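You operate a simulated robot arm through the tools that you are given. There is no shell and no other tool. Be economical: measure what you need, move in short steps, check, and stop when the job is done.

You are at the controls of a simulated two-armed robot. One attempt, no reset.

Task
Take the large green cloth from the top of the green-legged bench and lay it out flat on the near end of the carpeted bench.

The check looks at the end state, three seconds after you hand in, the way a careful person would. Anything else that was tipped, shoved, dropped, spilled or broken makes it a failure. Flat cloth is picked up by pressing the open fingertips on it (5 to 10 N) and closing them slowly along it; thin cloth reads only 2 to 8 mm in the jaws.

Robot
Two 7-joint arms with two-finger parallel grippers on one trunk, on a base that drives. Base frame: it is fixed to the floor where the robot stands at the start and does not move with it; the origin is under the middle of the robot, x ahead of it, y to its left, z up; the surface under the hand at the start is at about z = 820. Readings come in mm, degrees, newtons and seconds.
The left shoulder is at the start at [80, 131, 947], the right one opposite. With the tool pointing down near the work surface each hand reaches from about 400 to 860 mm from the robot's upright axis, wherever it stands, measured 20 degrees to its own side. Places, roughly: near end of the carpeted bench [-1300, 1100, 800]. Payload 1.57 kg a hand.
Tool frame (each hand has its own): the origin (TCP) lies between the finger pads and is the grasp point; the fingertips stand 30 mm ahead of it; z points along the fingers, y is the line along which they close. Largest opening 110 mm; finger width 24, thickness 12; the body of the gripper, 48 by 112 mm, starts 78 mm behind the TCP.
Orientation is that of the tool frame in the base frame, as [roll, pitch, yaw] about the fixed x, y, z axes, in that order (R = Rz(yaw) Ry(pitch) Rx(roll)). With the fingers straight down and closing along the base's y, the tool's x points along the base's -x, its y along +y and its z along -z.

Tools
- The arms move only by the tool play_rows. It takes "left_rows", "right_rows" or both (then of equal length, played together; a hand with none holds still); each is a list of rows, each a list of 6 numbers: the shift along the tool's x, y, z in mm, then the turn, a rotation vector about the tool's x, y, z in degrees. In form: [[tx, ty, tz, ax, ay, az], ...]. A call has 1 to 20 rows; each row is the pose to reach, as a shift and turn from the pose commanded when the call began, along the tool's axes at that moment. "left_gripper" and "right_gripper" are, for a hand that has rows, the opening, from 0 (shut) to 1 (fully open), set as the call begins (left out, the last holds). Rows are played at 5 a second. More than 50 mm and 8.6 degrees between two rows, or a gripper value outside its range, and nothing of the call is played. A pose out of reach is approached as far as the arm can. The call stops where the force on the tool passes 40 N (or 10 N more than at its start, if that is more) or the arm is blocked; 0.2 s more then pass. Each finger travels about 108 mm/s and halts on what it meets, pressing with about 27 N; the grip force reading is that of the motor and also rises with nothing between the fingers. The clock runs only during rows and for 0.2 s after the last one: add rows that repeat a pose to give the fingers time. The reply holds the time, the measured pose of the TCP, the force on the tool along the base axes, the opening and the grip force, in the units named above and with some noise, with the torque about the TCP (base axes, N m) and any sound that the robot's microphone picked up.
- Cameras (640 x 400 px; columns grow to the right, rows downward): "scene" is now at [-57, -29.5, 1411.7]; the picture's right is [-0.20, -0.98, 0.00], its down [-0.56, 0.12, -0.82] and it looks along [0.80, -0.17, -0.57] (base axes); focal length 250 px, centre (320, 200). "left" rides on the left gripper at [70, -16, -141] in its tool frame; the picture's right is [0.23, 0.97, 0.00], its down [-0.86, 0.20, -0.48] and it looks along [-0.47, 0.11, 0.88] (tool axes); focal length 222 px, centre (320, 200). "right" rides on the right gripper at [70, 16, -141] in its tool frame; the picture's right is [-0.23, 0.97, 0.00], its down [-0.86, -0.20, -0.48] and it looks along [-0.47, -0.11, 0.88] (tool axes); focal length 222 px, centre (320, 200).
- grab_frame(camera): a new picture of that camera. The clock stands still meanwhile.
- drive_base(legs): drives the robot by 1 to 6 legs, each [ahead, left, turn to the left] in mm, mm and degrees, along the robot's own axes; the way and the turn of a leg run together, so that a leg with both is an arc; at most 1500 mm and 180 degrees a leg. The arms and the cameras ride along, it lands a little off, and it stops where it bumps. It gives what a move gives.
- head_to(pan, tilt): turns the head with the scene camera to pan (to the left, within 109 degrees either way) and tilt (down, from -29 to 69), counted from straight ahead of the robot. It gives what a move gives.
- probe_pixels(camera, pixels): for up to 12 pixels [column, row] of the newest picture of that camera ("zoom" is the newest enlarged one), the place [x, y, z] in the base frame of the surface seen there, good to about 3 mm, but the place of the scene camera against the robot may be out by one fixed shift of up to 18 mm in any direction. The clock stands still meanwhile.
- close_up(camera, box): a new picture of the part [left, top, right, bottom] of that camera's present view, enlarged. The clock stands still meanwhile.
- finish_job(): hands the job in; it is judged then, once.

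Keep the steps short. Do not move on a guess: measure, check each grasp and each placing, and mend mistakes. In all there are 80 turns and 58 pictures (those below and enlarged ones count). Leave the grippers open and the arms clear of the work at the hand-in unless told otherwise, and finish with a single line.

The tools are called after "Emit:" as a command line: name --argument value ..., lists and objects as JSON in quotes. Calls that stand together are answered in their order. play_rows: Moves the arms, as the interface text tells. Its arguments: {"type":"object","properties":{"left_rows":{"type":"array","items":{"type":"array","items":{"type":"number"}}},"left_gripper":{"type":"number"},"right_rows":{"type":"array","items":{"type":"array","items":{"type":"number"}}},"right_gripper":{"type":"number"}},"required":[]} The other tools are called the same way: drive_base (legs) drives the base; head_to (pan, tilt) turns the head that bears the scene camera; grab_frame (camera) takes a picture; probe_pixels (camera, pixels) gives the place of the surface under pixels of a picture; close_up (camera, box) takes an enlarged picture of a part of a camera's view; finish_job () hands the job in.

At the start:

```text
time: 0.0
left_tool_pos: [619.2, 161.8, 1056.6]
left_orientation: [180.0, -0.1, -180.0]
left_wrist_force: [-0.2, 0.7, -0.4]
left_moment: [-0.01, -0.01, 0.0]
left_grip_width: 110.0
left_grasp_force: 0.0
right_tool_pos: [566.1, -311.6, 949.7]
right_orientation: [179.9, 0.0, 180.0]
right_wrist_force: [0.0, -0.3, -0.2]
right_moment: [0.02, 0.0, -0.05]
right_grip_width: 109.9
right_grasp_force: 0.2
robot x, y, heading: [-2.3, -0.6, -0.1]
head pan, tilt: [-11.7, 34.9]
```

scene: 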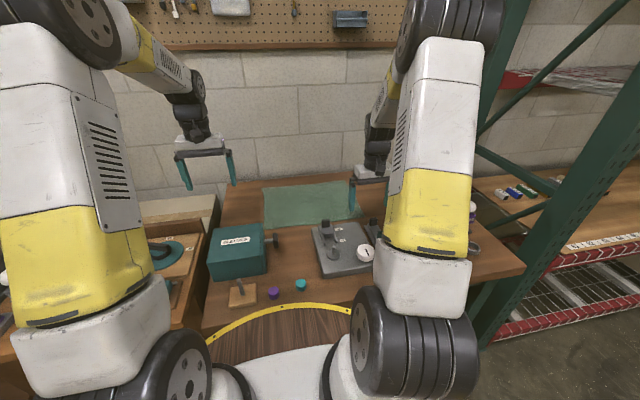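
right: 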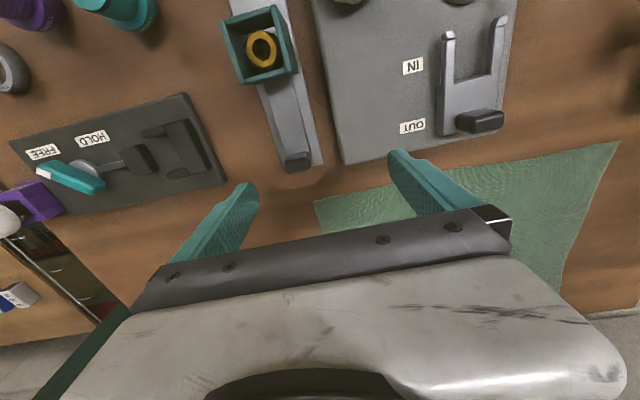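
left: 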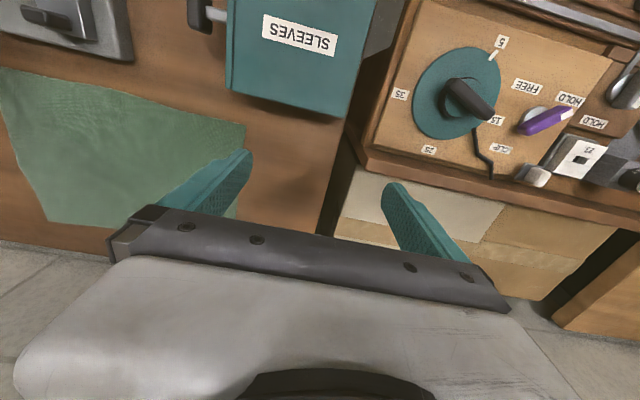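

I see a green cloth at the back of the bench ahead. I check its place and surroundings, first by probing the cloth in the scene picture.

Emit:
probe_pixels --camera "scene" --pixels '[[266, 188], [264, 226], [345, 182], [358, 218], [300, 205], [240, 240], [330, 240], [375, 222], [285, 172], [265, 280], [300, 310], [222, 195]]'

Emit:
probe_pixels --camera "left" --pixels '[[5, 70], [45, 220], [190, 225], [240, 130], [120, 150], [225, 85], [130, 60], [340, 110]]'

Emit:
probe_pixels --camera "right" --pixels '[[317, 205], [615, 145], [565, 280], [350, 215], [520, 190], [480, 120], [450, 40], [300, 165]]'

Emit:
head_to --pan 100 --tilt 30

Emit:
grab_frame --camera "scene"

```text
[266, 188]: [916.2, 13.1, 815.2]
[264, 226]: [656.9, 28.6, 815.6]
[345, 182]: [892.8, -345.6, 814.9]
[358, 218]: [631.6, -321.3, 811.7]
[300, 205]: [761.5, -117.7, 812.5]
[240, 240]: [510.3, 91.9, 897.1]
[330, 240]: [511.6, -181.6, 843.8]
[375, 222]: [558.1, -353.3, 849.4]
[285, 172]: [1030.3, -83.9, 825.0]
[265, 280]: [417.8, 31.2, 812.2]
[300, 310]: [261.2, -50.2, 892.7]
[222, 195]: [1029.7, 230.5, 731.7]
```

```text
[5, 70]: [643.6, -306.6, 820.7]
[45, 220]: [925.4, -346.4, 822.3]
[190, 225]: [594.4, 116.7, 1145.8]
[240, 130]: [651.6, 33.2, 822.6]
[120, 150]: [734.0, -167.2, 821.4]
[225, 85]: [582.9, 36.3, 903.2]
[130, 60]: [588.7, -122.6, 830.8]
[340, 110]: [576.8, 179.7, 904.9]
```

```text
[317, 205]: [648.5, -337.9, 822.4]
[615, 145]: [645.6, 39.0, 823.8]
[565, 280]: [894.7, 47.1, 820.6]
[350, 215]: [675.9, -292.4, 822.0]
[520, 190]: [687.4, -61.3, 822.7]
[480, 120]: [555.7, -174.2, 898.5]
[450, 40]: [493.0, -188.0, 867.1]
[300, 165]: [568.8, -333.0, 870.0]
```

```text
time: 1.9
left_tool_pos: [618.8, 162.0, 1058.2]
left_orientation: [-180.0, 0.0, 180.0]
left_wrist_force: [0.8, 0.4, 0.0]
left_moment: [0.03, 0.0, 0.03]
left_grip_width: 110.0
left_grasp_force: 0.0
right_tool_pos: [565.2, -310.5, 950.0]
right_orientation: [180.0, -0.1, -180.0]
right_wrist_force: [-0.2, -0.7, 0.8]
right_moment: [0.02, 0.02, 0.0]
right_grip_width: 109.8
right_grasp_force: 0.2
robot x, y, heading: [-0.1, 0.7, -0.2]
head pan, tilt: [100.0, 30.0]
```

```text
54 pictures are left
```

scene: 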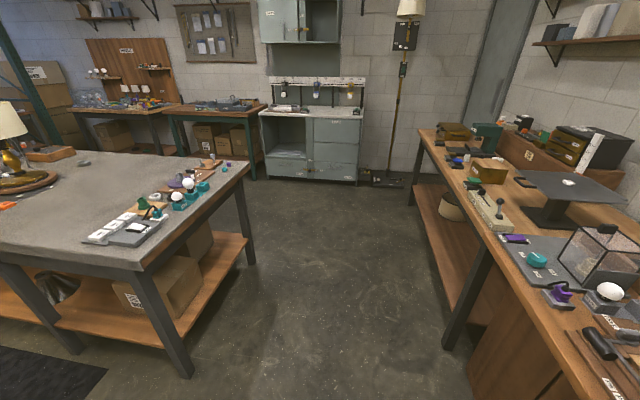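

The carpeted bench is at picture left, with things on it. I probe its top and edges.

Emit:
probe_pixels --camera "scene" --pixels '[[246, 168], [150, 264], [10, 245], [80, 210], [40, 180], [140, 180], [100, 155], [135, 215], [180, 205], [20, 210], [110, 240], [205, 160]]'

Emit:
close_up --camera "scene" --box '[0, 130, 260, 290]'

```text
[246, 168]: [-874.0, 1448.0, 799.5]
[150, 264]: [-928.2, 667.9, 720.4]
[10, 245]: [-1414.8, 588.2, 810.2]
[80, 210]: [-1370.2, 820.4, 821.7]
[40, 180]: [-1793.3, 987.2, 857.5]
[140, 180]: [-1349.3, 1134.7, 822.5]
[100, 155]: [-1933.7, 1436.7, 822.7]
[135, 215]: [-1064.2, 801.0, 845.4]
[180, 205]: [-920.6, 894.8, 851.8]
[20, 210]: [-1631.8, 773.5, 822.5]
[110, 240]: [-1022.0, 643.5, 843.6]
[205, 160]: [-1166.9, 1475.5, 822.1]
```

```text
2.46 times, centred on (130, 210) of scene
```

zoom: 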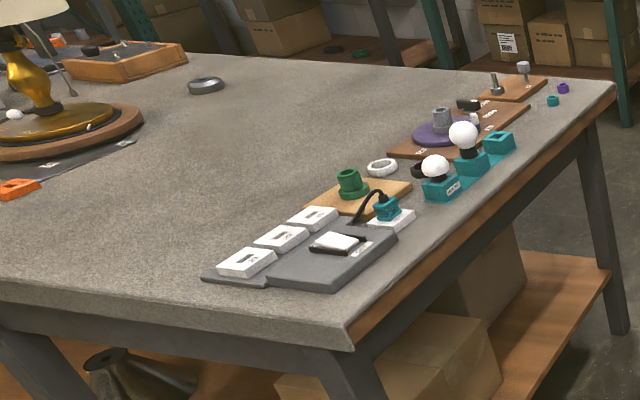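

The bench's top is free between the row of things at its edge (x about -900 to -1130) and the lamp (x about -1800). I will pinch the cloth near both of its near corners (wrist camera: edge x≈646, y from -338 to 39), closing across the edge. First I bring both hands above, turned 90°, jaws 40 mm open.

Emit:
play_rows --left_rows '[[-6, -13, 10, 0, 0, 8.2], [-11, -26, 20, 0, 0, 16.4], [-17, -40, 29, 0, 0, 24.6], [-22, -53, 39, 0, 0, 32.7], [-28, -66, 49, 0, 0, 40.9], [-33, -80, 59, 0, 0, 49.1], [-39, -93, 69, 0, 0, 57.3], [-44, -106, 79, 0, 0, 65.5], [-50, -119, 88, 0, 0, 73.6], [-55, -133, 98, 0, 0, 81.8], [-61, -146, 108, 0, 0, 90], [-61, -146, 108, 0, 0, 90]]' --right_rows '[[-10, 0, 0, 0, 0, -8.2], [-21, -1, 0, 0, 0, -16.4], [-31, -1, 0, 0, 0, -24.6], [-42, -1, 0, 0, 0, -32.7], [-52, -2, 0, 0, 0, -40.9], [-63, -2, 0, 0, 0, -49.1], [-73, -3, 0, 0, 0, -57.3], [-84, -3, 0, 0, 0, -65.5], [-94, -4, 0, 0, 0, -73.6], [-105, -4, 0, 0, 0, -81.8], [-115, -4, 0, 0, 0, -90], [-115, -4, 0, 0, 0, -90]]' --left_gripper 0.36 --right_gripper 0.36

Emit:
grab_frame --camera "left"

Emit:
grab_frame --camera "right"

```text
time: 4.5
left_tool_pos: [680.3, 16.4, 950.5]
left_orientation: [-180.0, 0.0, 89.9]
left_wrist_force: [-0.4, -1.4, -0.3]
left_moment: [0.0, -0.02, 0.03]
left_grip_width: 39.8
left_grasp_force: 0.0
right_tool_pos: [681.6, -314.8, 951.0]
right_orientation: [-179.9, 0.0, -89.9]
right_wrist_force: [0.2, 0.2, 0.5]
right_moment: [0.01, 0.0, 0.02]
right_grip_width: 39.7
right_grasp_force: 0.1
robot x, y, heading: [5.8, -0.9, -0.1]
head pan, tilt: [100.0, 30.0]
```

```text
52 pictures are left
```

left: 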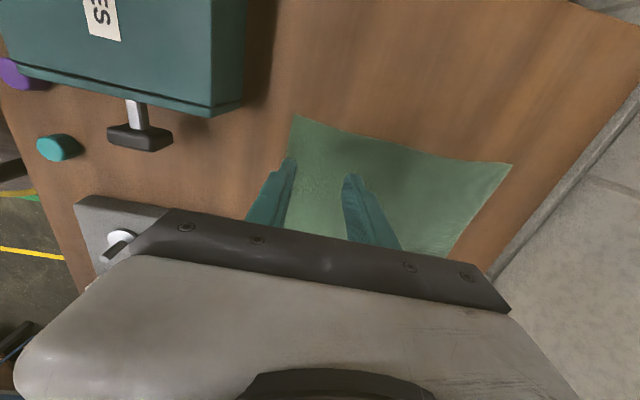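

```text
51 pictures are left
```

right: 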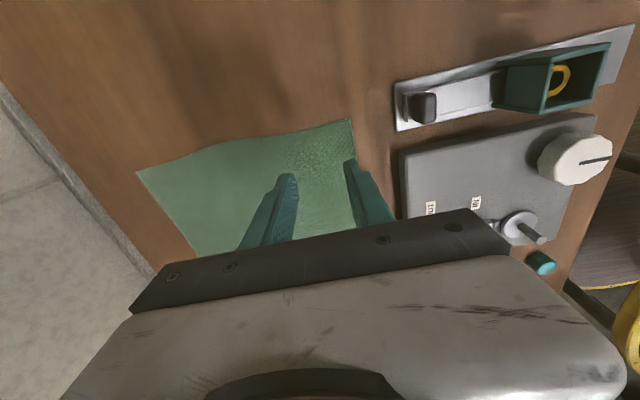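

I measure the cloth corners in both pictures.

Emit:
probe_pixels --camera "left" --pixels '[[297, 117], [509, 165], [293, 150], [400, 140], [240, 110], [500, 250]]'

Emit:
probe_pixels --camera "right" --pixels '[[349, 122], [138, 172], [354, 150], [240, 145], [395, 125], [195, 252], [405, 160], [425, 105]]'

```text
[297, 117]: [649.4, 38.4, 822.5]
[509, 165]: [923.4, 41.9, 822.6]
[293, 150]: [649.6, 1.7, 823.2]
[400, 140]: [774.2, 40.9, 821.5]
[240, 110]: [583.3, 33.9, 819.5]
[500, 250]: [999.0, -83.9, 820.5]
```

```text
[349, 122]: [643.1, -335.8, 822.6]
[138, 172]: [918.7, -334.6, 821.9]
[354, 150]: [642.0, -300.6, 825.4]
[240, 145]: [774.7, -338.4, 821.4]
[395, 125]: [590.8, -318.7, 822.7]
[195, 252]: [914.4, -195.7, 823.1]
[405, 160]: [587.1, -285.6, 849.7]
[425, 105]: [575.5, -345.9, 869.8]
```

Corners: x 645–920, y -336 to 40, top at 822. The fingertips are at about 920; I lower by 94, then slowly toward contact.

Emit:
play_rows --left_rows '[[0, 0, 30, 0, 0, 0], [0, 0, 60, 0, 0, 0], [0, 0, 80, 0, 0, 0], [0, 0, 90, 0, 0, 0], [0, 0, 94, 0, 0, 0], [0, 0, 94, 0, 0, 0]]' --right_rows '[[0, 0, 30, 0, 0, 0], [0, 0, 60, 0, 0, 0], [0, 0, 80, 0, 0, 0], [0, 0, 90, 0, 0, 0], [0, 0, 94, 0, 0, 0], [0, 0, 94, 0, 0, 0]]'

```text
time: 5.9
left_tool_pos: [679.8, 16.7, 857.1]
left_orientation: [180.0, 0.1, 90.1]
left_wrist_force: [0.6, -0.3, -0.1]
left_moment: [0.02, -0.04, -0.02]
left_grip_width: 39.6
left_grasp_force: 0.0
right_tool_pos: [681.0, -314.2, 857.8]
right_orientation: [-180.0, -0.1, -90.0]
right_wrist_force: [0.2, -1.5, -0.7]
right_moment: [0.02, 0.0, -0.02]
right_grip_width: 39.5
right_grasp_force: 0.1
robot x, y, heading: [-0.8, -2.6, 0.1]
head pan, tilt: [100.0, 30.0]
```

No contact yet at 857. I go down 5 mm more.

Emit:
play_rows --left_rows '[[0, 0, 2, 0, 0, 0], [0, 0, 4, 0, 0, 0], [0, 0, 5, 0, 0, 0], [0, 0, 5, 0, 0, 0]]' --right_rows '[[0, 0, 2, 0, 0, 0], [0, 0, 4, 0, 0, 0], [0, 0, 5, 0, 0, 0], [0, 0, 5, 0, 0, 0]]'

```text
time: 6.9
left_tool_pos: [680.4, 17.1, 851.9]
left_orientation: [180.0, -0.1, 90.0]
left_wrist_force: [0.6, -0.6, 6.2]
left_moment: [0.0, 0.16, 0.01]
left_grip_width: 39.3
left_grasp_force: 0.1
right_tool_pos: [681.4, -314.6, 851.7]
right_orientation: [-180.0, 0.0, -90.0]
right_wrist_force: [-0.1, -0.5, 0.6]
right_moment: [0.01, 0.01, 0.03]
right_grip_width: 39.6
right_grasp_force: 0.0
robot x, y, heading: [-0.0, 0.6, 0.1]
head pan, tilt: [100.0, 30.0]
```

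Left presses with 6.2 N, right barely touches. Right goes down 1.5 mm more.

Emit:
play_rows --right_rows '[[0, 0, 0.7, 0, 0, 0], [0, 0, 1.2, 0, 0, 0], [0, 0, 1.2, 0, 0, 0]]'

```text
time: 7.7
left_tool_pos: [680.1, 17.1, 850.5]
left_orientation: [179.9, 0.0, 90.0]
left_wrist_force: [2.0, -0.6, 9.3]
left_moment: [0.03, 0.14, -0.01]
left_grip_width: 38.8
left_grasp_force: 0.0
right_tool_pos: [679.8, -314.9, 851.3]
right_orientation: [-179.9, 0.0, -90.0]
right_wrist_force: [-0.2, 0.7, 10.6]
right_moment: [-0.03, 0.21, -0.01]
right_grip_width: 39.4
right_grasp_force: 0.0
robot x, y, heading: [1.0, -2.4, 0.1]
head pan, tilt: [100.0, 30.0]
```

Both press at about 9–10 N. I close slowly in steps.

Emit:
play_rows --left_rows '[[0, 0, 0, 0, 0, 0], [0, 0, 0, 0, 0, 0]]' --right_rows '[[0, 0, -0.2, 0, 0, 0], [0, 0, -0.2, 0, 0, 0]]' --left_gripper 0.26 --right_gripper 0.26

Emit:
play_rows --left_rows '[[0, 0, 0, 0, 0, 0], [0, 0, 0, 0, 0, 0]]' --right_rows '[[0, 0, 0, 0, 0, 0], [0, 0, 0, 0, 0, 0]]' --left_gripper 0.16 --right_gripper 0.16

Emit:
play_rows --left_rows '[[0, 0, 0, 0, 0, 0], [0, 0, 0, 0, 0, 0]]' --right_rows '[[0, 0, 0, 0, 0, 0], [0, 0, 0, 0, 0, 0]]' --left_gripper 0.08 --right_gripper 0.08

Emit:
play_rows --left_rows '[[0, 0, 0, 0, 0, 0], [0, 0, 0, 0, 0, 0], [0, 0, 0, 0, 0, 0]]' --right_rows '[[0, 0, 0, 0, 0, 0], [0, 0, 0, 0, 0, 0], [0, 0, 0, 0, 0, 0]]' --left_gripper 0 --right_gripper 0

Emit:
grab_frame --camera "left"

Emit:
grab_frame --camera "right"

```text
time: 8.3
left_tool_pos: [680.2, 15.9, 851.4]
left_orientation: [179.9, 0.0, 89.9]
left_wrist_force: [2.0, -0.8, 10.7]
left_moment: [0.0, 0.09, 0.01]
left_grip_width: 26.6
left_grasp_force: 0.1
right_tool_pos: [681.1, -314.2, 850.6]
right_orientation: [-179.9, 0.0, -90.0]
right_wrist_force: [3.2, -0.4, 12.1]
right_moment: [-0.02, 0.1, 0.01]
right_grip_width: 26.4
right_grasp_force: 0.0
robot x, y, heading: [-2.5, 2.6, 0.2]
head pan, tilt: [100.0, 30.0]
```

```text
time: 8.9
left_tool_pos: [679.0, 16.0, 851.9]
left_orientation: [179.9, 0.0, 89.9]
left_wrist_force: [1.9, -0.2, 11.2]
left_moment: [0.0, 0.02, -0.04]
left_grip_width: 15.3
left_grasp_force: 0.1
right_tool_pos: [679.8, -314.6, 851.0]
right_orientation: [-179.8, -0.1, -90.1]
right_wrist_force: [2.2, -0.7, 15.6]
right_moment: [-0.05, 0.09, 0.02]
right_grip_width: 14.8
right_grasp_force: 0.0
robot x, y, heading: [-2.5, 2.2, 0.1]
head pan, tilt: [100.0, 30.0]
```

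```text
time: 9.5
left_tool_pos: [677.9, 16.2, 851.1]
left_orientation: [-180.0, 0.0, 90.0]
left_wrist_force: [-1.3, -0.4, 11.3]
left_moment: [0.04, 0.11, 0.03]
left_grip_width: 9.2
left_grasp_force: 0.1
right_tool_pos: [678.8, -315.3, 850.2]
right_orientation: [179.9, -0.1, -90.0]
right_wrist_force: [-1.7, 0.8, 18.3]
right_moment: [-0.03, 0.19, -0.06]
right_grip_width: 9.2
right_grasp_force: 0.5
robot x, y, heading: [-1.3, -0.0, -0.0]
head pan, tilt: [100.0, 30.0]
```

```text
time: 10.3
left_tool_pos: [679.8, 17.5, 851.1]
left_orientation: [-179.9, 0.0, 90.0]
left_wrist_force: [-2.1, 0.9, 10.6]
left_moment: [0.05, 0.11, -0.02]
left_grip_width: 7.0
left_grasp_force: 26.9
right_tool_pos: [680.5, -314.8, 850.6]
right_orientation: [-179.9, 0.0, -90.0]
right_wrist_force: [-1.8, 0.8, 18.5]
right_moment: [-0.02, 0.17, 0.01]
right_grip_width: 6.8
right_grasp_force: 26.9
robot x, y, heading: [-0.9, 0.3, -0.0]
head pan, tilt: [100.0, 30.0]
```

```text
50 pictures are left
```

left: 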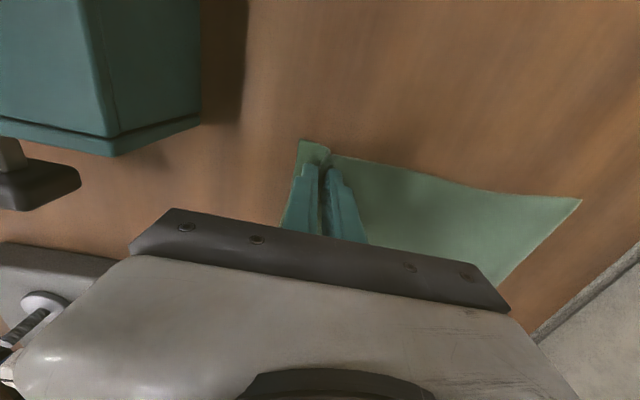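

```text
49 pictures are left
```

right: 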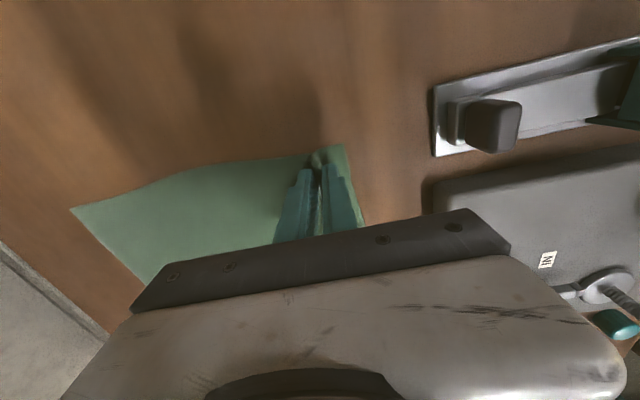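

Both jaws hold cloth (7 mm, ridge visible between the fingers). I lift straight up.

Emit:
play_rows --left_rows '[[0, 0, -10, 0, 0, 0], [0, 0, -25, 0, 0, 0], [0, 0, -45, 0, 0, 0], [0, 0, -65, 0, 0, 0], [0, 0, -85, 0, 0, 0], [0, 0, -105, 0, 0, 0], [0, 0, -125, 0, 0, 0], [0, 0, -145, 0, 0, 0], [0, 0, -165, 0, 0, 0], [0, 0, -185, 0, 0, 0], [0, 0, -205, 0, 0, 0], [0, 0, -225, 0, 0, 0], [0, 0, -245, 0, 0, 0], [0, 0, -265, 0, 0, 0], [0, 0, -285, 0, 0, 0], [0, 0, -305, 0, 0, 0], [0, 0, -325, 0, 0, 0], [0, 0, -345, 0, 0, 0], [0, 0, -365, 0, 0, 0], [0, 0, -380, 0, 0, 0]]' --right_rows '[[0, 0, -10, 0, 0, 0], [0, 0, -25, 0, 0, 0], [0, 0, -45, 0, 0, 0], [0, 0, -65, 0, 0, 0], [0, 0, -85, 0, 0, 0], [0, 0, -105, 0, 0, 0], [0, 0, -125, 0, 0, 0], [0, 0, -145, 0, 0, 0], [0, 0, -165, 0, 0, 0], [0, 0, -185, 0, 0, 0], [0, 0, -205, 0, 0, 0], [0, 0, -225, 0, 0, 0], [0, 0, -245, 0, 0, 0], [0, 0, -265, 0, 0, 0], [0, 0, -285, 0, 0, 0], [0, 0, -305, 0, 0, 0], [0, 0, -325, 0, 0, 0], [0, 0, -345, 0, 0, 0], [0, 0, -365, 0, 0, 0], [0, 0, -380, 0, 0, 0]]'

Emit:
head_to --pan -10 --tilt 30

Emit:
grab_frame --camera "scene"

```text
time: 14.5
left_tool_pos: [680.3, 16.5, 1230.9]
left_orientation: [-180.0, -0.1, 90.0]
left_wrist_force: [0.5, 0.4, -0.4]
left_moment: [-0.02, -0.01, -0.02]
left_grip_width: 6.6
left_grasp_force: 26.1
right_tool_pos: [682.5, -315.7, 1230.9]
right_orientation: [179.9, 0.0, -90.0]
right_wrist_force: [-0.3, -0.1, 0.5]
right_moment: [0.02, 0.01, -0.01]
right_grip_width: 6.9
right_grasp_force: 25.7
robot x, y, heading: [-0.3, 0.5, 0.1]
head pan, tilt: [100.0, 30.0]
```

```text
time: 16.4
left_tool_pos: [680.5, 16.2, 1231.8]
left_orientation: [-180.0, 0.0, 90.0]
left_wrist_force: [-0.2, 0.6, -0.3]
left_moment: [0.01, -0.07, 0.03]
left_grip_width: 6.7
left_grasp_force: 26.3
right_tool_pos: [681.6, -315.0, 1231.4]
right_orientation: [-180.0, 0.1, -90.0]
right_wrist_force: [-0.5, 0.3, 0.5]
right_moment: [0.01, 0.0, -0.01]
right_grip_width: 6.7
right_grasp_force: 26.4
robot x, y, heading: [2.9, -1.6, -0.1]
head pan, tilt: [-10.0, 30.0]
```

```text
48 pictures are left
```

scene: 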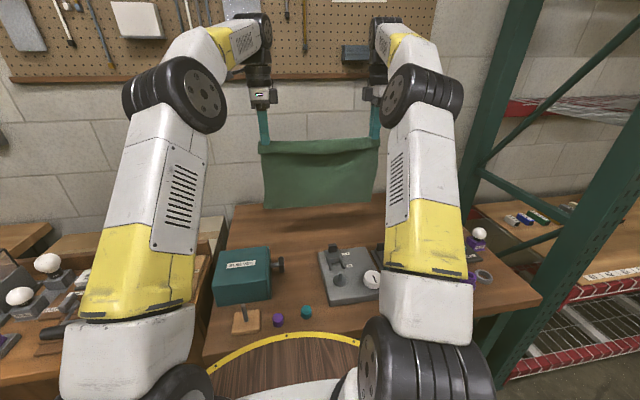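

The cloth hangs neatly. Next I look at the floor to the left and behind before driving.

Emit:
head_to --pan 109 --tilt 45

Emit:
grab_frame --camera "scene"

Emit:
head_to --pan -109 --tilt 35

Emit:
grab_frame --camera "scene"

```text
time: 18.4
left_tool_pos: [679.7, 16.7, 1232.3]
left_orientation: [180.0, 0.0, 89.9]
left_wrist_force: [-1.1, -0.7, -0.6]
left_moment: [-0.02, -0.02, 0.01]
left_grip_width: 6.9
left_grasp_force: 26.2
right_tool_pos: [682.4, -315.5, 1231.0]
right_orientation: [180.0, 0.0, -90.0]
right_wrist_force: [0.4, 0.2, 0.2]
right_moment: [-0.02, 0.01, 0.01]
right_grip_width: 6.6
right_grasp_force: 26.0
robot x, y, heading: [-2.4, -2.8, -0.3]
head pan, tilt: [108.9, 45.0]
```

```text
47 pictures are left
```

scene: 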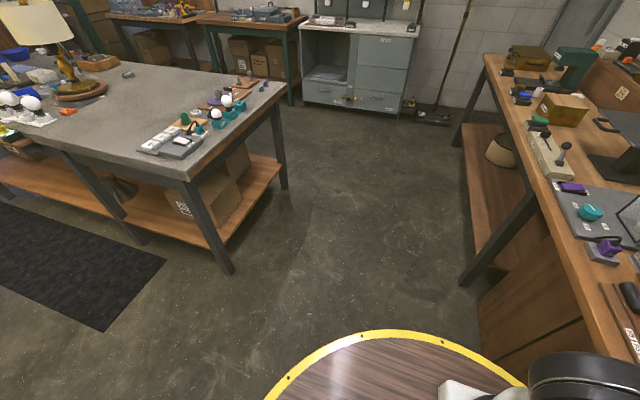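

```text
time: 21.5
left_tool_pos: [681.3, 17.8, 1231.9]
left_orientation: [179.9, -0.1, 90.0]
left_wrist_force: [0.1, -0.2, 0.4]
left_moment: [-0.02, -0.04, 0.01]
left_grip_width: 6.6
left_grasp_force: 26.1
right_tool_pos: [682.2, -314.7, 1230.7]
right_orientation: [180.0, 0.0, -90.1]
right_wrist_force: [0.8, 0.6, 0.6]
right_moment: [0.0, 0.02, -0.01]
right_grip_width: 6.6
right_grasp_force: 26.1
robot x, y, heading: [2.3, 0.5, -0.1]
head pan, tilt: [-108.9, 35.0]
```

```text
46 pictures are left
```

scene: 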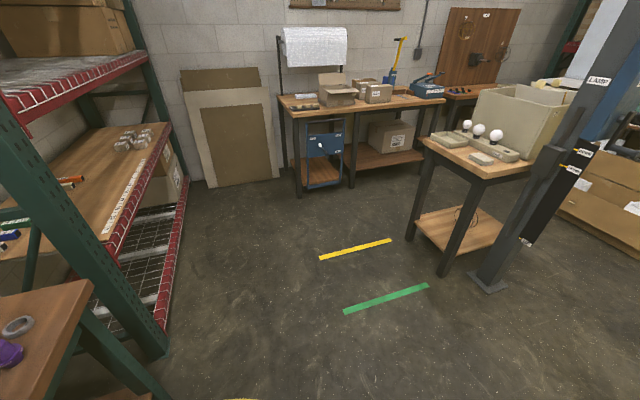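

I probe the floor landmarks: small table and post here.

Emit:
probe_pixels --camera "scene" --pixels '[[437, 272], [490, 285], [480, 175], [530, 235], [412, 240], [600, 260], [560, 380], [160, 350], [637, 180]]'

Emit:
head_to --pan 109 --tilt 20

Emit:
grab_frame --camera "scene"

```text
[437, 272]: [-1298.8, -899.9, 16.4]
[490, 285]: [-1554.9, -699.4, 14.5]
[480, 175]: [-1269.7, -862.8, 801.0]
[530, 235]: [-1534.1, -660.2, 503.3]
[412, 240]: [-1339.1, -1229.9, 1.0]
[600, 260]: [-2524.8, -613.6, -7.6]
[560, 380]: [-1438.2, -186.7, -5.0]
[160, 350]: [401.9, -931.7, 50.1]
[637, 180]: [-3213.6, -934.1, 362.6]
```

```text
time: 24.6
left_tool_pos: [680.0, 17.2, 1231.7]
left_orientation: [180.0, 0.0, 90.1]
left_wrist_force: [0.0, 0.1, -0.7]
left_moment: [0.02, -0.02, -0.02]
left_grip_width: 6.6
left_grasp_force: 25.9
right_tool_pos: [681.2, -315.3, 1231.9]
right_orientation: [-180.0, 0.0, -90.0]
right_wrist_force: [0.0, 0.6, -0.3]
right_moment: [0.0, -0.01, -0.03]
right_grip_width: 6.5
right_grasp_force: 26.3
robot x, y, heading: [1.8, -0.3, -0.1]
head pan, tilt: [108.9, 20.0]
```

```text
45 pictures are left
```

scene: 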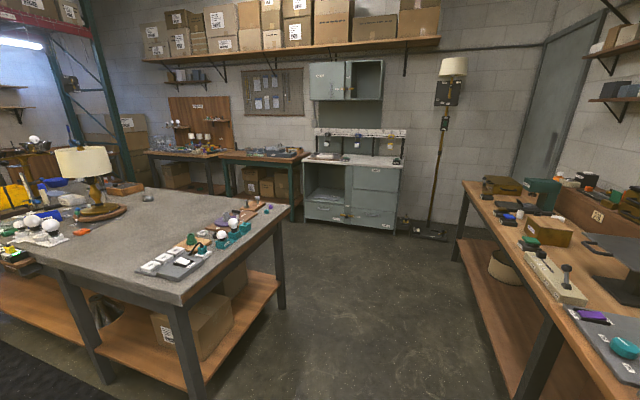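

The corridor between the bench (y≈590) and the post (-1530, -680) is clear. I back off straight 1300 mm with the cloth held high.

Emit:
drive_base --legs '[[-650, 0, 0], [-650, -50, 0]]'

Emit:
head_to --pan 90 --tilt 35

Emit:
grab_frame --camera "scene"

```text
time: 31.4
left_tool_pos: [-599.0, -35.9, 1231.4]
left_orientation: [-179.9, 0.0, 88.9]
left_wrist_force: [0.5, -0.7, 0.1]
left_moment: [0.0, -0.01, 0.0]
left_grip_width: 6.7
left_grasp_force: 26.5
right_tool_pos: [-603.3, -367.2, 1230.8]
right_orientation: [180.0, 0.0, -91.1]
right_wrist_force: [-0.3, 1.1, -0.3]
right_moment: [0.0, 0.0, -0.03]
right_grip_width: 6.7
right_grasp_force: 26.5
robot x, y, heading: [-1279.8, -38.2, -0.9]
head pan, tilt: [108.9, 20.0]
```

```text
time: 32.2
left_tool_pos: [-599.6, -36.4, 1232.2]
left_orientation: [-179.9, 0.0, 89.0]
left_wrist_force: [0.8, 0.0, -0.6]
left_moment: [-0.02, -0.01, -0.01]
left_grip_width: 6.7
left_grasp_force: 26.3
right_tool_pos: [-604.9, -367.1, 1231.4]
right_orientation: [180.0, 0.0, -91.1]
right_wrist_force: [0.2, 0.3, 0.0]
right_moment: [0.02, 0.01, 0.0]
right_grip_width: 7.0
right_grasp_force: 26.5
robot x, y, heading: [-1280.5, -37.1, -0.9]
head pan, tilt: [90.0, 35.0]
```

```text
44 pictures are left
```

scene: 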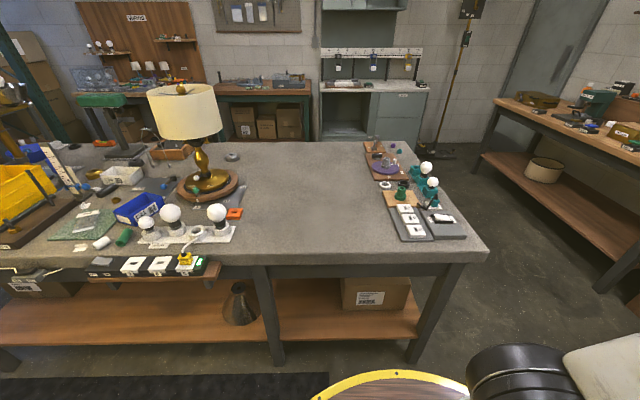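

The free stretch of carpet lies between the lamp and the right-hand row. I measure its bounds.

Emit:
probe_pixels --camera "scene" --pixels '[[400, 238], [392, 205], [366, 160], [362, 145], [242, 236], [240, 212], [230, 190], [250, 247], [350, 247], [300, 150], [320, 210], [232, 158]]'

Emit:
close_up --camera "scene" --box '[200, 120, 480, 300]'

```text
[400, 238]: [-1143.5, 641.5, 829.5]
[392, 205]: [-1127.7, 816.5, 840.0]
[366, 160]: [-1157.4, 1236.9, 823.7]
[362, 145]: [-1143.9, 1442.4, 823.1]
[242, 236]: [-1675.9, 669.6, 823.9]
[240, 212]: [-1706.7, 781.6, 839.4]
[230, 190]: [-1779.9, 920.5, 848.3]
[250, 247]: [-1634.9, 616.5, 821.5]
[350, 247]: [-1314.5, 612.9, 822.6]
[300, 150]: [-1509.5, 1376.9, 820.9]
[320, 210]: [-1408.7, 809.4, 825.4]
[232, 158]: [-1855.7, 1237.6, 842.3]
```

```text
2.22 times, centred on (340, 210) of scene
```

zoom: 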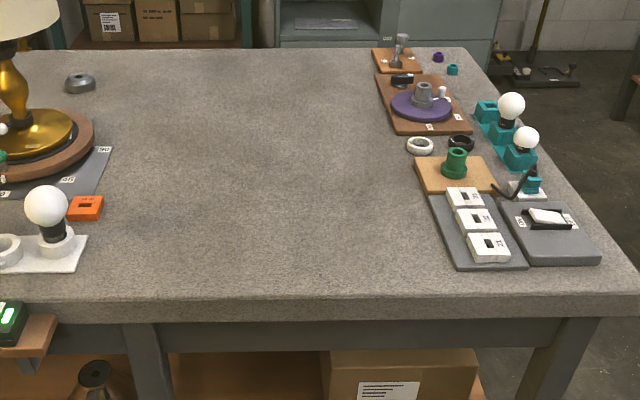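

Emit:
probe_pixels --camera "scene" --pixels '[[395, 372], [330, 390], [460, 388], [395, 390], [300, 262], [300, 300], [300, 330], [100, 370]]'

```text
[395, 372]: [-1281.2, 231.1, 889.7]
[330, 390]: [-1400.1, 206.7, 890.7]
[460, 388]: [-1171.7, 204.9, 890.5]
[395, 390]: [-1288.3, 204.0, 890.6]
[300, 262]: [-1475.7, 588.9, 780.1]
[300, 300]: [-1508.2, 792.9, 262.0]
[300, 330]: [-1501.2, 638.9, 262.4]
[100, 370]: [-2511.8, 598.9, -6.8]
```

The tray rim reaches only 270 mm out, so I can stand at y≈250. I first centre the hands (149 mm to the left), then turn left 90°.

Emit:
play_rows --left_rows '[[25, 0, 0, 0, 0, 0], [50, 0, 0, 0, 0, 0], [75, 0, 0, 0, 0, 0], [100, 0, 0, 0, 0, 0], [125, 0, 0, 0, 0, 0], [149, 0, 0, 0, 0, 0], [149, 0, 0, 0, 0, 0]]' --right_rows '[[-25, 0, 0, 0, 0, 0], [-50, 0, 0, 0, 0, 0], [-75, 0, 0, 0, 0, 0], [-100, 0, 0, 0, 0, 0], [-125, 0, 0, 0, 0, 0], [-149, 0, 0, 0, 0, 0], [-149, 0, 0, 0, 0, 0]]'

Emit:
drive_base --legs '[[0, 0, 45], [0, 0, 45.5]]'

Emit:
head_to --pan 0 --tilt 35

Emit:
grab_frame --camera "scene"

```text
time: 33.8
left_tool_pos: [-595.5, 113.7, 1232.8]
left_orientation: [-180.0, 0.1, 89.0]
left_wrist_force: [0.7, 1.3, 0.5]
left_moment: [0.0, -0.02, 0.03]
left_grip_width: 6.7
left_grasp_force: 26.4
right_tool_pos: [-600.9, -217.6, 1230.5]
right_orientation: [179.9, 0.0, -91.1]
right_wrist_force: [0.2, 0.1, -0.1]
right_moment: [0.02, -0.02, 0.0]
right_grip_width: 6.4
right_grasp_force: 25.9
robot x, y, heading: [-1282.0, -41.6, -1.2]
head pan, tilt: [90.0, 35.0]
```

```text
time: 38.3
left_tool_pos: [-1439.2, 642.5, 1232.2]
left_orientation: [180.0, 0.1, 179.5]
left_wrist_force: [0.0, -0.1, -0.5]
left_moment: [-0.01, -0.06, -0.04]
left_grip_width: 3.5
left_grasp_force: 24.4
right_tool_pos: [-1109.2, 641.1, 1230.0]
right_orientation: [179.9, 0.0, -0.6]
right_wrist_force: [-0.2, 0.1, -1.0]
right_moment: [0.05, 0.0, -0.04]
right_grip_width: 2.4
right_grasp_force: 23.6
robot x, y, heading: [-1280.5, -39.9, 89.4]
head pan, tilt: [90.0, 35.0]
```

```text
time: 40.0
left_tool_pos: [-1439.3, 641.8, 1232.5]
left_orientation: [-180.0, -0.1, 179.5]
left_wrist_force: [1.0, 0.3, -0.4]
left_moment: [0.0, -0.01, -0.01]
left_grip_width: 3.5
left_grasp_force: 24.5
right_tool_pos: [-1106.4, 641.2, 1232.0]
right_orientation: [180.0, 0.0, -0.5]
right_wrist_force: [-0.6, 1.4, -0.3]
right_moment: [0.0, -0.02, -0.04]
right_grip_width: 2.5
right_grasp_force: 23.9
robot x, y, heading: [-1285.4, -38.9, 89.5]
head pan, tilt: [0.0, 35.0]
```

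```text
42 pictures are left
```

scene: 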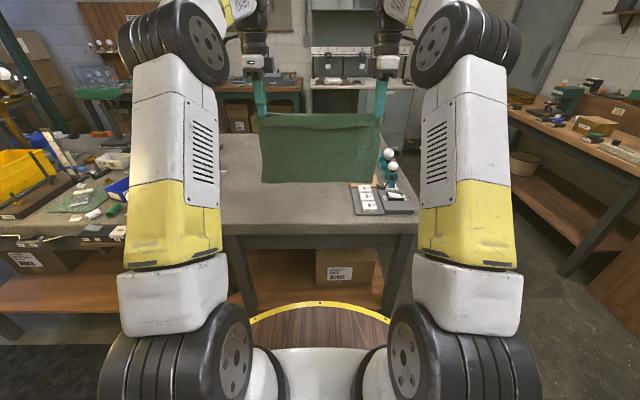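

The jaw readings dropped to 3.5 and 2.5 mm: the cloth slipped a bit in the turn. I check the grip closely.

Emit:
close_up --camera "scene" --box '[240, 60, 420, 200]'

Emit:
grab_frame --camera "right"

Emit:
grab_frame --camera "left"

```text
2.86 times, centred on (330, 130) of scene
```

zoom: 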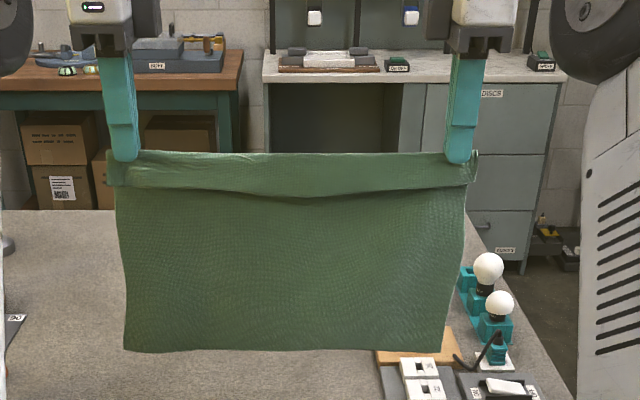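

```text
40 pictures are left
```

right: 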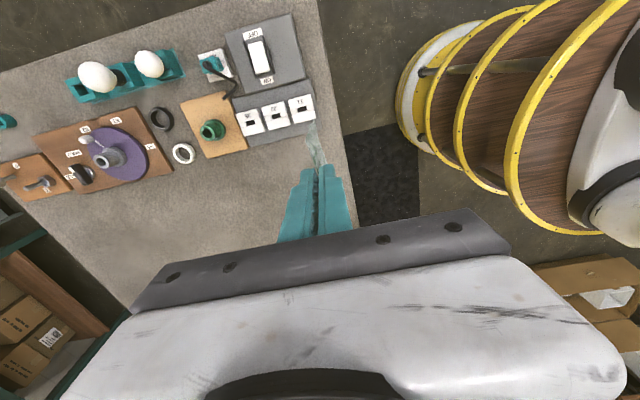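

```text
39 pictures are left
```

left: 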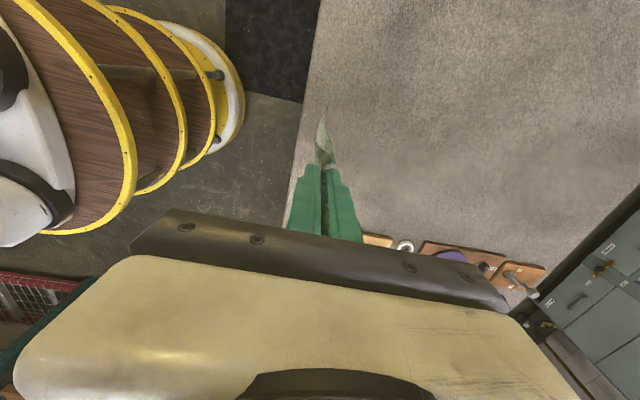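

The cloth still hangs straight by both corners, with a 30 mm flap towards me. I drive in gently: 290 ahead and 105 left, in small legs.

Emit:
drive_base --legs '[[70, 52, 0.3], [70, 52, 0.3], [70, 0, 0], [70, 0, 0]]'

Emit:
grab_frame --camera "scene"

Emit:
grab_frame --camera "right"

```text
time: 43.0
left_tool_pos: [-1551.6, 922.3, 1234.0]
left_orientation: [180.0, 0.1, -179.8]
left_wrist_force: [1.0, -0.1, -0.2]
left_moment: [0.02, 0.02, -0.03]
left_grip_width: 3.2
left_grasp_force: 23.8
right_tool_pos: [-1220.2, 924.3, 1231.5]
right_orientation: [180.0, 0.0, 0.2]
right_wrist_force: [-1.2, -0.6, -0.3]
right_moment: [0.01, 0.02, -0.02]
right_grip_width: 2.4
right_grasp_force: 23.7
robot x, y, heading: [-1382.3, 239.7, 90.3]
head pan, tilt: [0.0, 35.0]
```

```text
38 pictures are left
```

scene: 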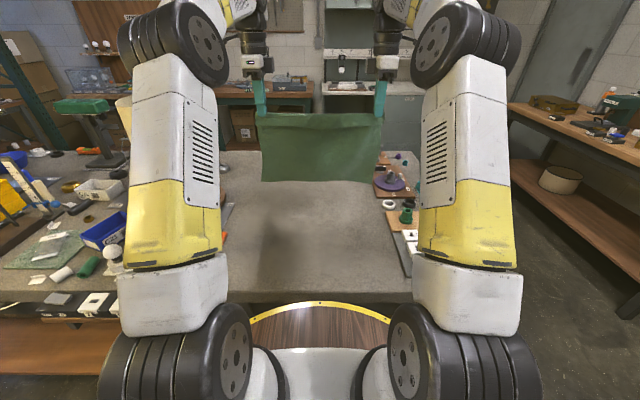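

```text
37 pictures are left
```

right: 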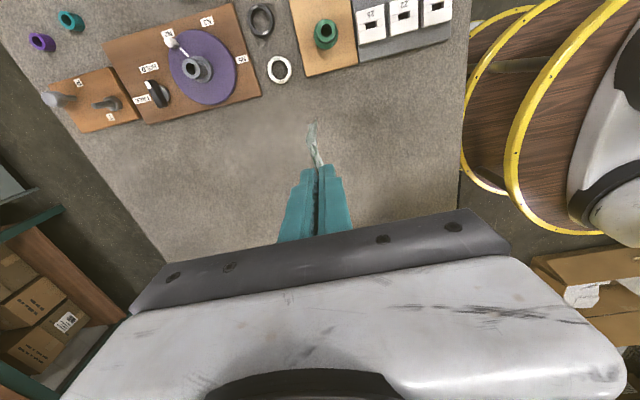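

I measure the table height and the nearest things with the right wrist camera.

Emit:
probe_pixels --camera "right" --pixels '[[350, 150], [260, 200], [145, 123], [258, 98], [279, 83], [305, 76], [357, 67], [450, 45], [458, 200], [110, 125], [170, 245], [463, 180]]'

```text
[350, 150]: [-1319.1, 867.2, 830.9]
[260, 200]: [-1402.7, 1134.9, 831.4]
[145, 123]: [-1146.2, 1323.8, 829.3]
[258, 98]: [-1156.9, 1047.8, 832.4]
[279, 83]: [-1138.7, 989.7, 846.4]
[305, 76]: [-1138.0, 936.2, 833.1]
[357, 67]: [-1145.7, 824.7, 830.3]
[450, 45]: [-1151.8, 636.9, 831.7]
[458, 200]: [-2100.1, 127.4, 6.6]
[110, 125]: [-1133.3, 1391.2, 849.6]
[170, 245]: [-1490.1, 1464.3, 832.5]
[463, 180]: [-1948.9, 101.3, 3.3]
```

Table top is at 831; nothing lies between x -1160 and -1665. I move the hands 20 mm left, 150 forward and 95 down, so that the hem hovers just over the carpet.

Emit:
play_rows --left_rows '[[2, 10, 0, 0, 0, 0], [4, 25, 5, 0, 0, 0], [6, 40, 15, 0, 0, 0], [8, 55, 25, 0, 0, 0], [10, 70, 35, 0, 0, 0], [12, 85, 45, 0, 0, 0], [14, 100, 55, 0, 0, 0], [16, 115, 65, 0, 0, 0], [18, 130, 75, 0, 0, 0], [20, 142, 85, 0, 0, 0], [20, 150, 95, 0, 0, 0], [20, 150, 95, 0, 0, 0], [20, 150, 95, 0, 0, 0]]' --right_rows '[[-2, -10, 0, 0, 0, 0], [-4, -25, 5, 0, 0, 0], [-6, -40, 15, 0, 0, 0], [-8, -55, 25, 0, 0, 0], [-10, -70, 35, 0, 0, 0], [-12, -85, 45, 0, 0, 0], [-14, -100, 55, 0, 0, 0], [-16, -115, 65, 0, 0, 0], [-18, -130, 75, 0, 0, 0], [-20, -142, 85, 0, 0, 0], [-20, -150, 95, 0, 0, 0], [-20, -150, 95, 0, 0, 0], [-20, -150, 95, 0, 0, 0]]'

Emit:
close_up --camera "scene" --box '[220, 50, 440, 300]'

```text
time: 45.8
left_tool_pos: [-1564.3, 1013.8, 1120.8]
left_orientation: [180.0, -0.1, -179.8]
left_wrist_force: [0.3, -0.6, -0.7]
left_moment: [0.03, -0.02, -0.01]
left_grip_width: 3.3
left_grasp_force: 24.7
left hand out of reach, approached as far as the arm can: row 4, 5, 6, 7, 8, 9, 10, 11, 12, 13
right_tool_pos: [-1231.1, 1011.2, 1127.9]
right_orientation: [-179.9, -0.1, 0.0]
right_wrist_force: [-0.7, -0.3, 0.1]
right_moment: [0.03, 0.03, -0.05]
right_grip_width: 2.0
right_grasp_force: 24.1
right hand out of reach, approached as far as the arm can: row 4, 5, 6, 7, 8, 9, 10, 11, 12, 13
robot x, y, heading: [-1384.8, 240.5, 90.3]
head pan, tilt: [0.0, 35.0]
```

```text
1.60 times, centred on (330, 175) of scene
```

zoom: 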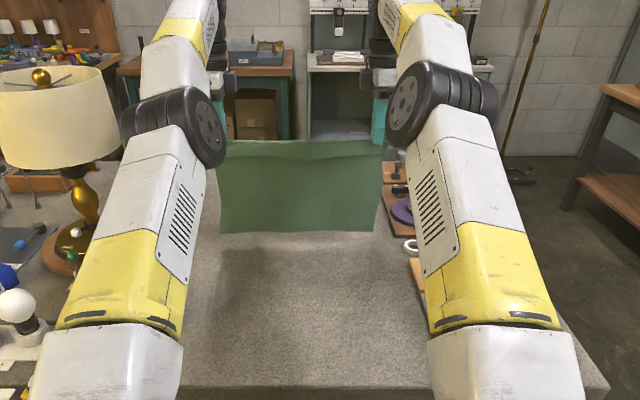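

The hands stopped at their reach (y≈1012). The rim still has 80 mm to the bench, so I creep the base 35 mm ahead.

Emit:
drive_base --legs '[[35, 0, 0]]'

Emit:
play_rows --left_rows '[[0, -30, 0, 0, 0, 0], [0, -60, 0, 0, 0, 0], [0, -65, 0, 0, 0, 0], [0, -65, 0, 0, 0, 0]]' --right_rows '[[0, 30, 0, 0, 0, 0], [0, 60, 0, 0, 0, 0], [0, 65, 0, 0, 0, 0], [0, 65, 0, 0, 0, 0]]'

Emit:
close_up --camera "scene" --box '[220, 80, 440, 218]'

```text
time: 46.6
left_tool_pos: [-1564.7, 1048.6, 1122.1]
left_orientation: [-180.0, 0.1, -179.8]
left_wrist_force: [0.7, 0.3, 0.7]
left_moment: [0.04, 0.0, 0.01]
left_grip_width: 3.3
left_grasp_force: 24.2
right_tool_pos: [-1233.0, 1046.8, 1127.7]
right_orientation: [180.0, 0.0, 0.3]
right_wrist_force: [0.2, 0.1, -0.1]
right_moment: [0.04, 0.0, -0.01]
right_grip_width: 2.6
right_grasp_force: 24.2
robot x, y, heading: [-1384.1, 278.9, 90.2]
head pan, tilt: [0.0, 35.0]
```

```text
time: 47.6
left_tool_pos: [-1564.5, 1049.5, 1121.7]
left_orientation: [-180.0, 0.0, -179.9]
left_wrist_force: [4.7, -0.9, -0.5]
left_moment: [-0.04, -0.1, -0.02]
left_grip_width: 3.2
left_grasp_force: 24.2
left hand out of reach, approached as far as the arm can: row 1, 2, 3, 4
right_tool_pos: [-1232.4, 979.3, 1127.0]
right_orientation: [-180.0, 0.1, 0.2]
right_wrist_force: [-3.8, 1.8, 0.4]
right_moment: [0.02, 0.14, -0.04]
right_grip_width: 2.3
right_grasp_force: 24.5
robot x, y, heading: [-1382.0, 276.5, 90.0]
head pan, tilt: [0.0, 35.0]
```

```text
2.90 times, centred on (330, 149) of scene
```

zoom: 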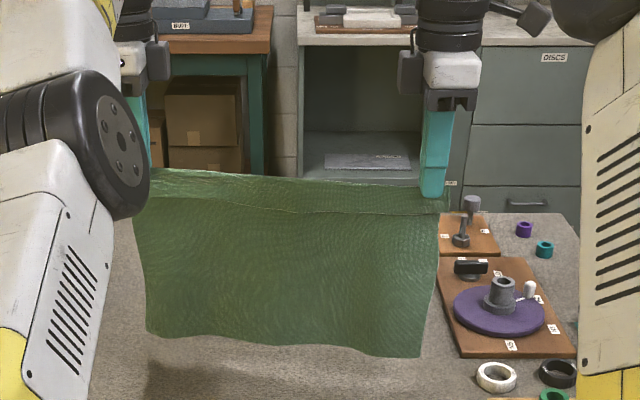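

Right came back to y=979 but left did not move. I try moving the left back in small steps, slightly upward.

Emit:
play_rows --left_rows '[[0, -5, 0, 0, 0, 0], [0, -10, 0, 0, 0, 0], [0, -20, 0, 0, 0, 0], [0, -30, 0, 0, 0, 0], [0, -40, 0, 0, 0, 0], [0, -50, 0, 0, 0, 0], [0, -60, 0, 0, 0, 0], [0, -60, 0, 0, 0, 0]]'

```text
time: 49.5
left_tool_pos: [-1567.1, 1042.1, 1133.1]
left_orientation: [-179.9, 0.1, -179.9]
left_wrist_force: [2.9, -0.6, -0.4]
left_moment: [-0.02, -0.08, -0.04]
left_grip_width: 3.3
left_grasp_force: 24.2
left hand out of reach, approached as far as the arm can: row 2, 3, 4, 5, 6, 7, 8
right_tool_pos: [-1231.8, 980.6, 1127.4]
right_orientation: [179.9, 0.0, 0.2]
right_wrist_force: [-3.9, 1.2, -0.1]
right_moment: [0.03, 0.09, -0.04]
right_grip_width: 2.6
right_grasp_force: 23.8
robot x, y, heading: [-1382.9, 276.9, 90.2]
head pan, tilt: [0.0, 35.0]
```

Left seems stuck near a joint limit. I test small steps: up and back together.

Emit:
play_rows --left_rows '[[0, -5, -10, 0, 0, 0], [0, -10, -20, 0, 0, 0], [0, -20, -30, 0, 0, 0], [0, -30, -40, 0, 0, 0], [0, -40, -50, 0, 0, 0], [0, -50, -50, 0, 0, 0], [0, -50, -50, 0, 0, 0]]'

```text
time: 51.0
left_tool_pos: [-1564.3, 1015.0, 1192.2]
left_orientation: [-179.9, 0.0, -179.8]
left_wrist_force: [5.2, -1.0, -1.3]
left_moment: [-0.03, -0.13, -0.03]
left_grip_width: 3.3
left_grasp_force: 23.8
left hand out of reach, approached as far as the arm can: row 3, 4, 5, 6, 7
right_tool_pos: [-1233.2, 979.4, 1127.0]
right_orientation: [179.9, 0.1, 0.2]
right_wrist_force: [-4.9, 0.6, 1.7]
right_moment: [0.0, 0.16, -0.06]
right_grip_width: 2.7
right_grasp_force: 23.7
robot x, y, heading: [-1385.3, 274.9, 90.4]
head pan, tilt: [0.0, 35.0]
```

Emit:
grab_frame --camera "scene"

```text
34 pictures are left
```

scene: 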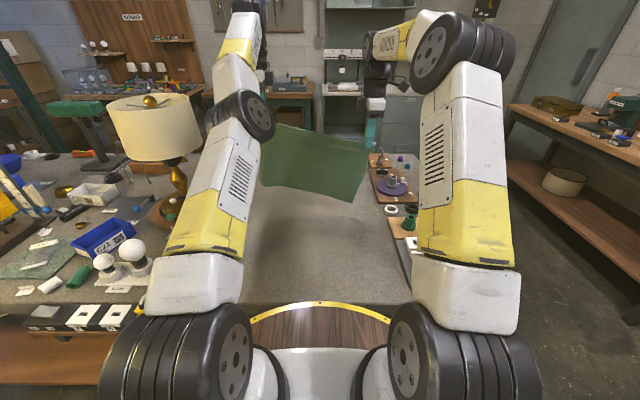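

The left arm is stretched straight, so it cannot start bending. I command a target well inside and hold it for a while to let it fold.

Emit:
play_rows --left_rows '[[0, -40, 10, 0, 0, 0], [0, -80, 20, 0, 0, 0], [0, -110, 30, 0, 0, 0], [0, -110, 30, 0, 0, 0], [0, -110, 30, 0, 0, 0], [0, -110, 30, 0, 0, 0], [0, -110, 30, 0, 0, 0], [0, -110, 30, 0, 0, 0], [0, -110, 30, 0, 0, 0], [0, -110, 30, 0, 0, 0]]'

```text
time: 53.2
left_tool_pos: [-1563.9, 1014.4, 1191.7]
left_orientation: [179.9, 0.0, -179.9]
left_wrist_force: [4.9, 0.2, -1.7]
left_moment: [-0.01, -0.1, -0.04]
left_grip_width: 3.1
left_grasp_force: 24.3
left hand out of reach, approached as far as the arm can: row 1, 2, 3, 4, 5, 6, 7, 8, 9, 10
right_tool_pos: [-1233.2, 980.0, 1127.5]
right_orientation: [-179.9, 0.0, 0.2]
right_wrist_force: [-4.9, 0.3, 0.9]
right_moment: [0.02, 0.12, -0.02]
right_grip_width: 2.7
right_grasp_force: 23.6
robot x, y, heading: [-1384.7, 279.7, 90.3]
head pan, tilt: [0.0, 35.0]
```

Still stuck. I probe tiny moves in various directions to see which ones the arm can solve.

Emit:
play_rows --left_rows '[[0, 0, 0, 0, 0, 0], [0, -6, 0, 0, 0, 0], [-8, 0, 0, 0, 0, 0], [8, 0, 0, 0, 0, 0], [0, 0, 8, 0, 0, 0], [0, 0, -8, 0, 0, 0], [0, 0, 0, 4, 0, 0], [0, 0, 0, -4, 0, 0], [0, 0, 0, 0, 4, 0], [0, 0, 0, 0, -4, 0], [0, 0, 0, 0, 0, 4], [0, 0, 0, 0, 0, -4], [0, 0, 0, 0, 0, 0]]'

```text
time: 56.0
left_tool_pos: [-1567.5, 1009.8, 1193.0]
left_orientation: [-179.9, 0.1, -179.8]
left_wrist_force: [5.9, -0.6, -1.3]
left_moment: [-0.02, -0.11, 0.01]
left_grip_width: 3.2
left_grasp_force: 24.0
left hand out of reach, approached as far as the arm can: row 2, 4, 7
right_tool_pos: [-1231.9, 979.9, 1127.1]
right_orientation: [180.0, 0.1, 0.2]
right_wrist_force: [-6.0, 0.3, 1.3]
right_moment: [0.05, 0.21, -0.01]
right_grip_width: 2.3
right_grasp_force: 23.7
robot x, y, heading: [-1380.9, 277.9, 90.5]
head pan, tilt: [0.0, 35.0]
```

Tilting the fingers forward (-x turn) is solvable and brings the wrist closer. I tilt 8° that way, then pull back 30 mm.

Emit:
play_rows --left_rows '[[0, 0, 0, -2, 0, 0], [0, 0, 0, -4, 0, 0], [0, 0, 0, -6, 0, 0], [0, 0, 0, -8, 0, 0], [0, 0, 0, -10, 0, 0], [0, -5, 0, -10, 0, 0], [0, -10, 0, -10, 0, 0], [0, -20, 0, -10, 0, 0], [0, -30, 0, -10, 0, 0], [0, -30, 0, -10, 0, 0]]'

```text
time: 58.2
left_tool_pos: [-1568.0, 980.7, 1191.9]
left_orientation: [170.0, 0.0, -179.7]
left_wrist_force: [5.4, -0.1, -0.8]
left_moment: [0.0, -0.13, -0.06]
left_grip_width: 3.0
left_grasp_force: 24.1
right_tool_pos: [-1232.9, 979.7, 1127.3]
right_orientation: [-179.9, -0.1, 0.2]
right_wrist_force: [-4.2, 0.9, 0.9]
right_moment: [0.02, 0.16, -0.01]
right_grip_width: 2.5
right_grasp_force: 23.5
robot x, y, heading: [-1387.4, 274.7, 90.5]
head pan, tilt: [0.0, 35.0]
```

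Free again (y=981). I lower the left hand to the right hand's height and undo the tilt.

Emit:
play_rows --left_rows '[[0, -2, 12, 0, 0, 0], [0, -5, 28, 0, 0, 0], [0, -8, 44, 0, 0, 0], [0, -11, 63, 0, 0, 0], [0, -11, 63, 3, 0, 0], [0, -11, 63, 6, 0, 0], [0, -11, 63, 10, 0, 0], [0, -11, 63, 10, 0, 0]]'

Emit:
close_up --camera "scene" --box '[220, 80, 440, 218]'

```text
time: 60.0
left_tool_pos: [-1566.8, 980.3, 1128.7]
left_orientation: [-180.0, -0.1, -179.8]
left_wrist_force: [1.6, 0.2, -0.2]
left_moment: [0.01, -0.02, 0.02]
left_grip_width: 3.1
left_grasp_force: 24.0
right_tool_pos: [-1232.1, 981.1, 1126.9]
right_orientation: [180.0, 0.0, 0.2]
right_wrist_force: [-0.3, 1.2, -0.9]
right_moment: [0.01, 0.02, -0.03]
right_grip_width: 2.5
right_grasp_force: 23.8
robot x, y, heading: [-1380.4, 276.6, 90.1]
head pan, tilt: [0.0, 35.0]
```

```text
2.90 times, centred on (330, 149) of scene
```

zoom: 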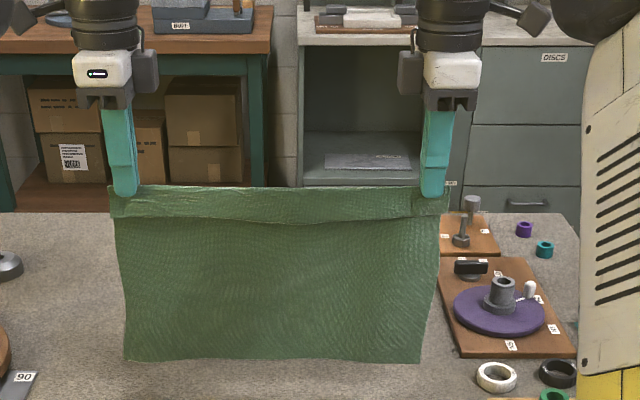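

Both hands level again. I measure fold, flap edge and hem.

Emit:
probe_pixels --camera "zoom" --pixels '[[270, 192], [270, 215], [270, 230], [150, 355], [270, 352], [410, 355], [130, 212], [430, 208], [270, 375]]'

```text
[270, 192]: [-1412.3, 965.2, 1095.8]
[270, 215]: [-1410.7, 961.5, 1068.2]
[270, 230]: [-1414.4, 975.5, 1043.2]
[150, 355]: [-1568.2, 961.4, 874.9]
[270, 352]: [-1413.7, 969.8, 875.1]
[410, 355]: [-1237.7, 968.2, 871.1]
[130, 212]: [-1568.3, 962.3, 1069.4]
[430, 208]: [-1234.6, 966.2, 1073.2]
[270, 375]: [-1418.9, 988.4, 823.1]
```

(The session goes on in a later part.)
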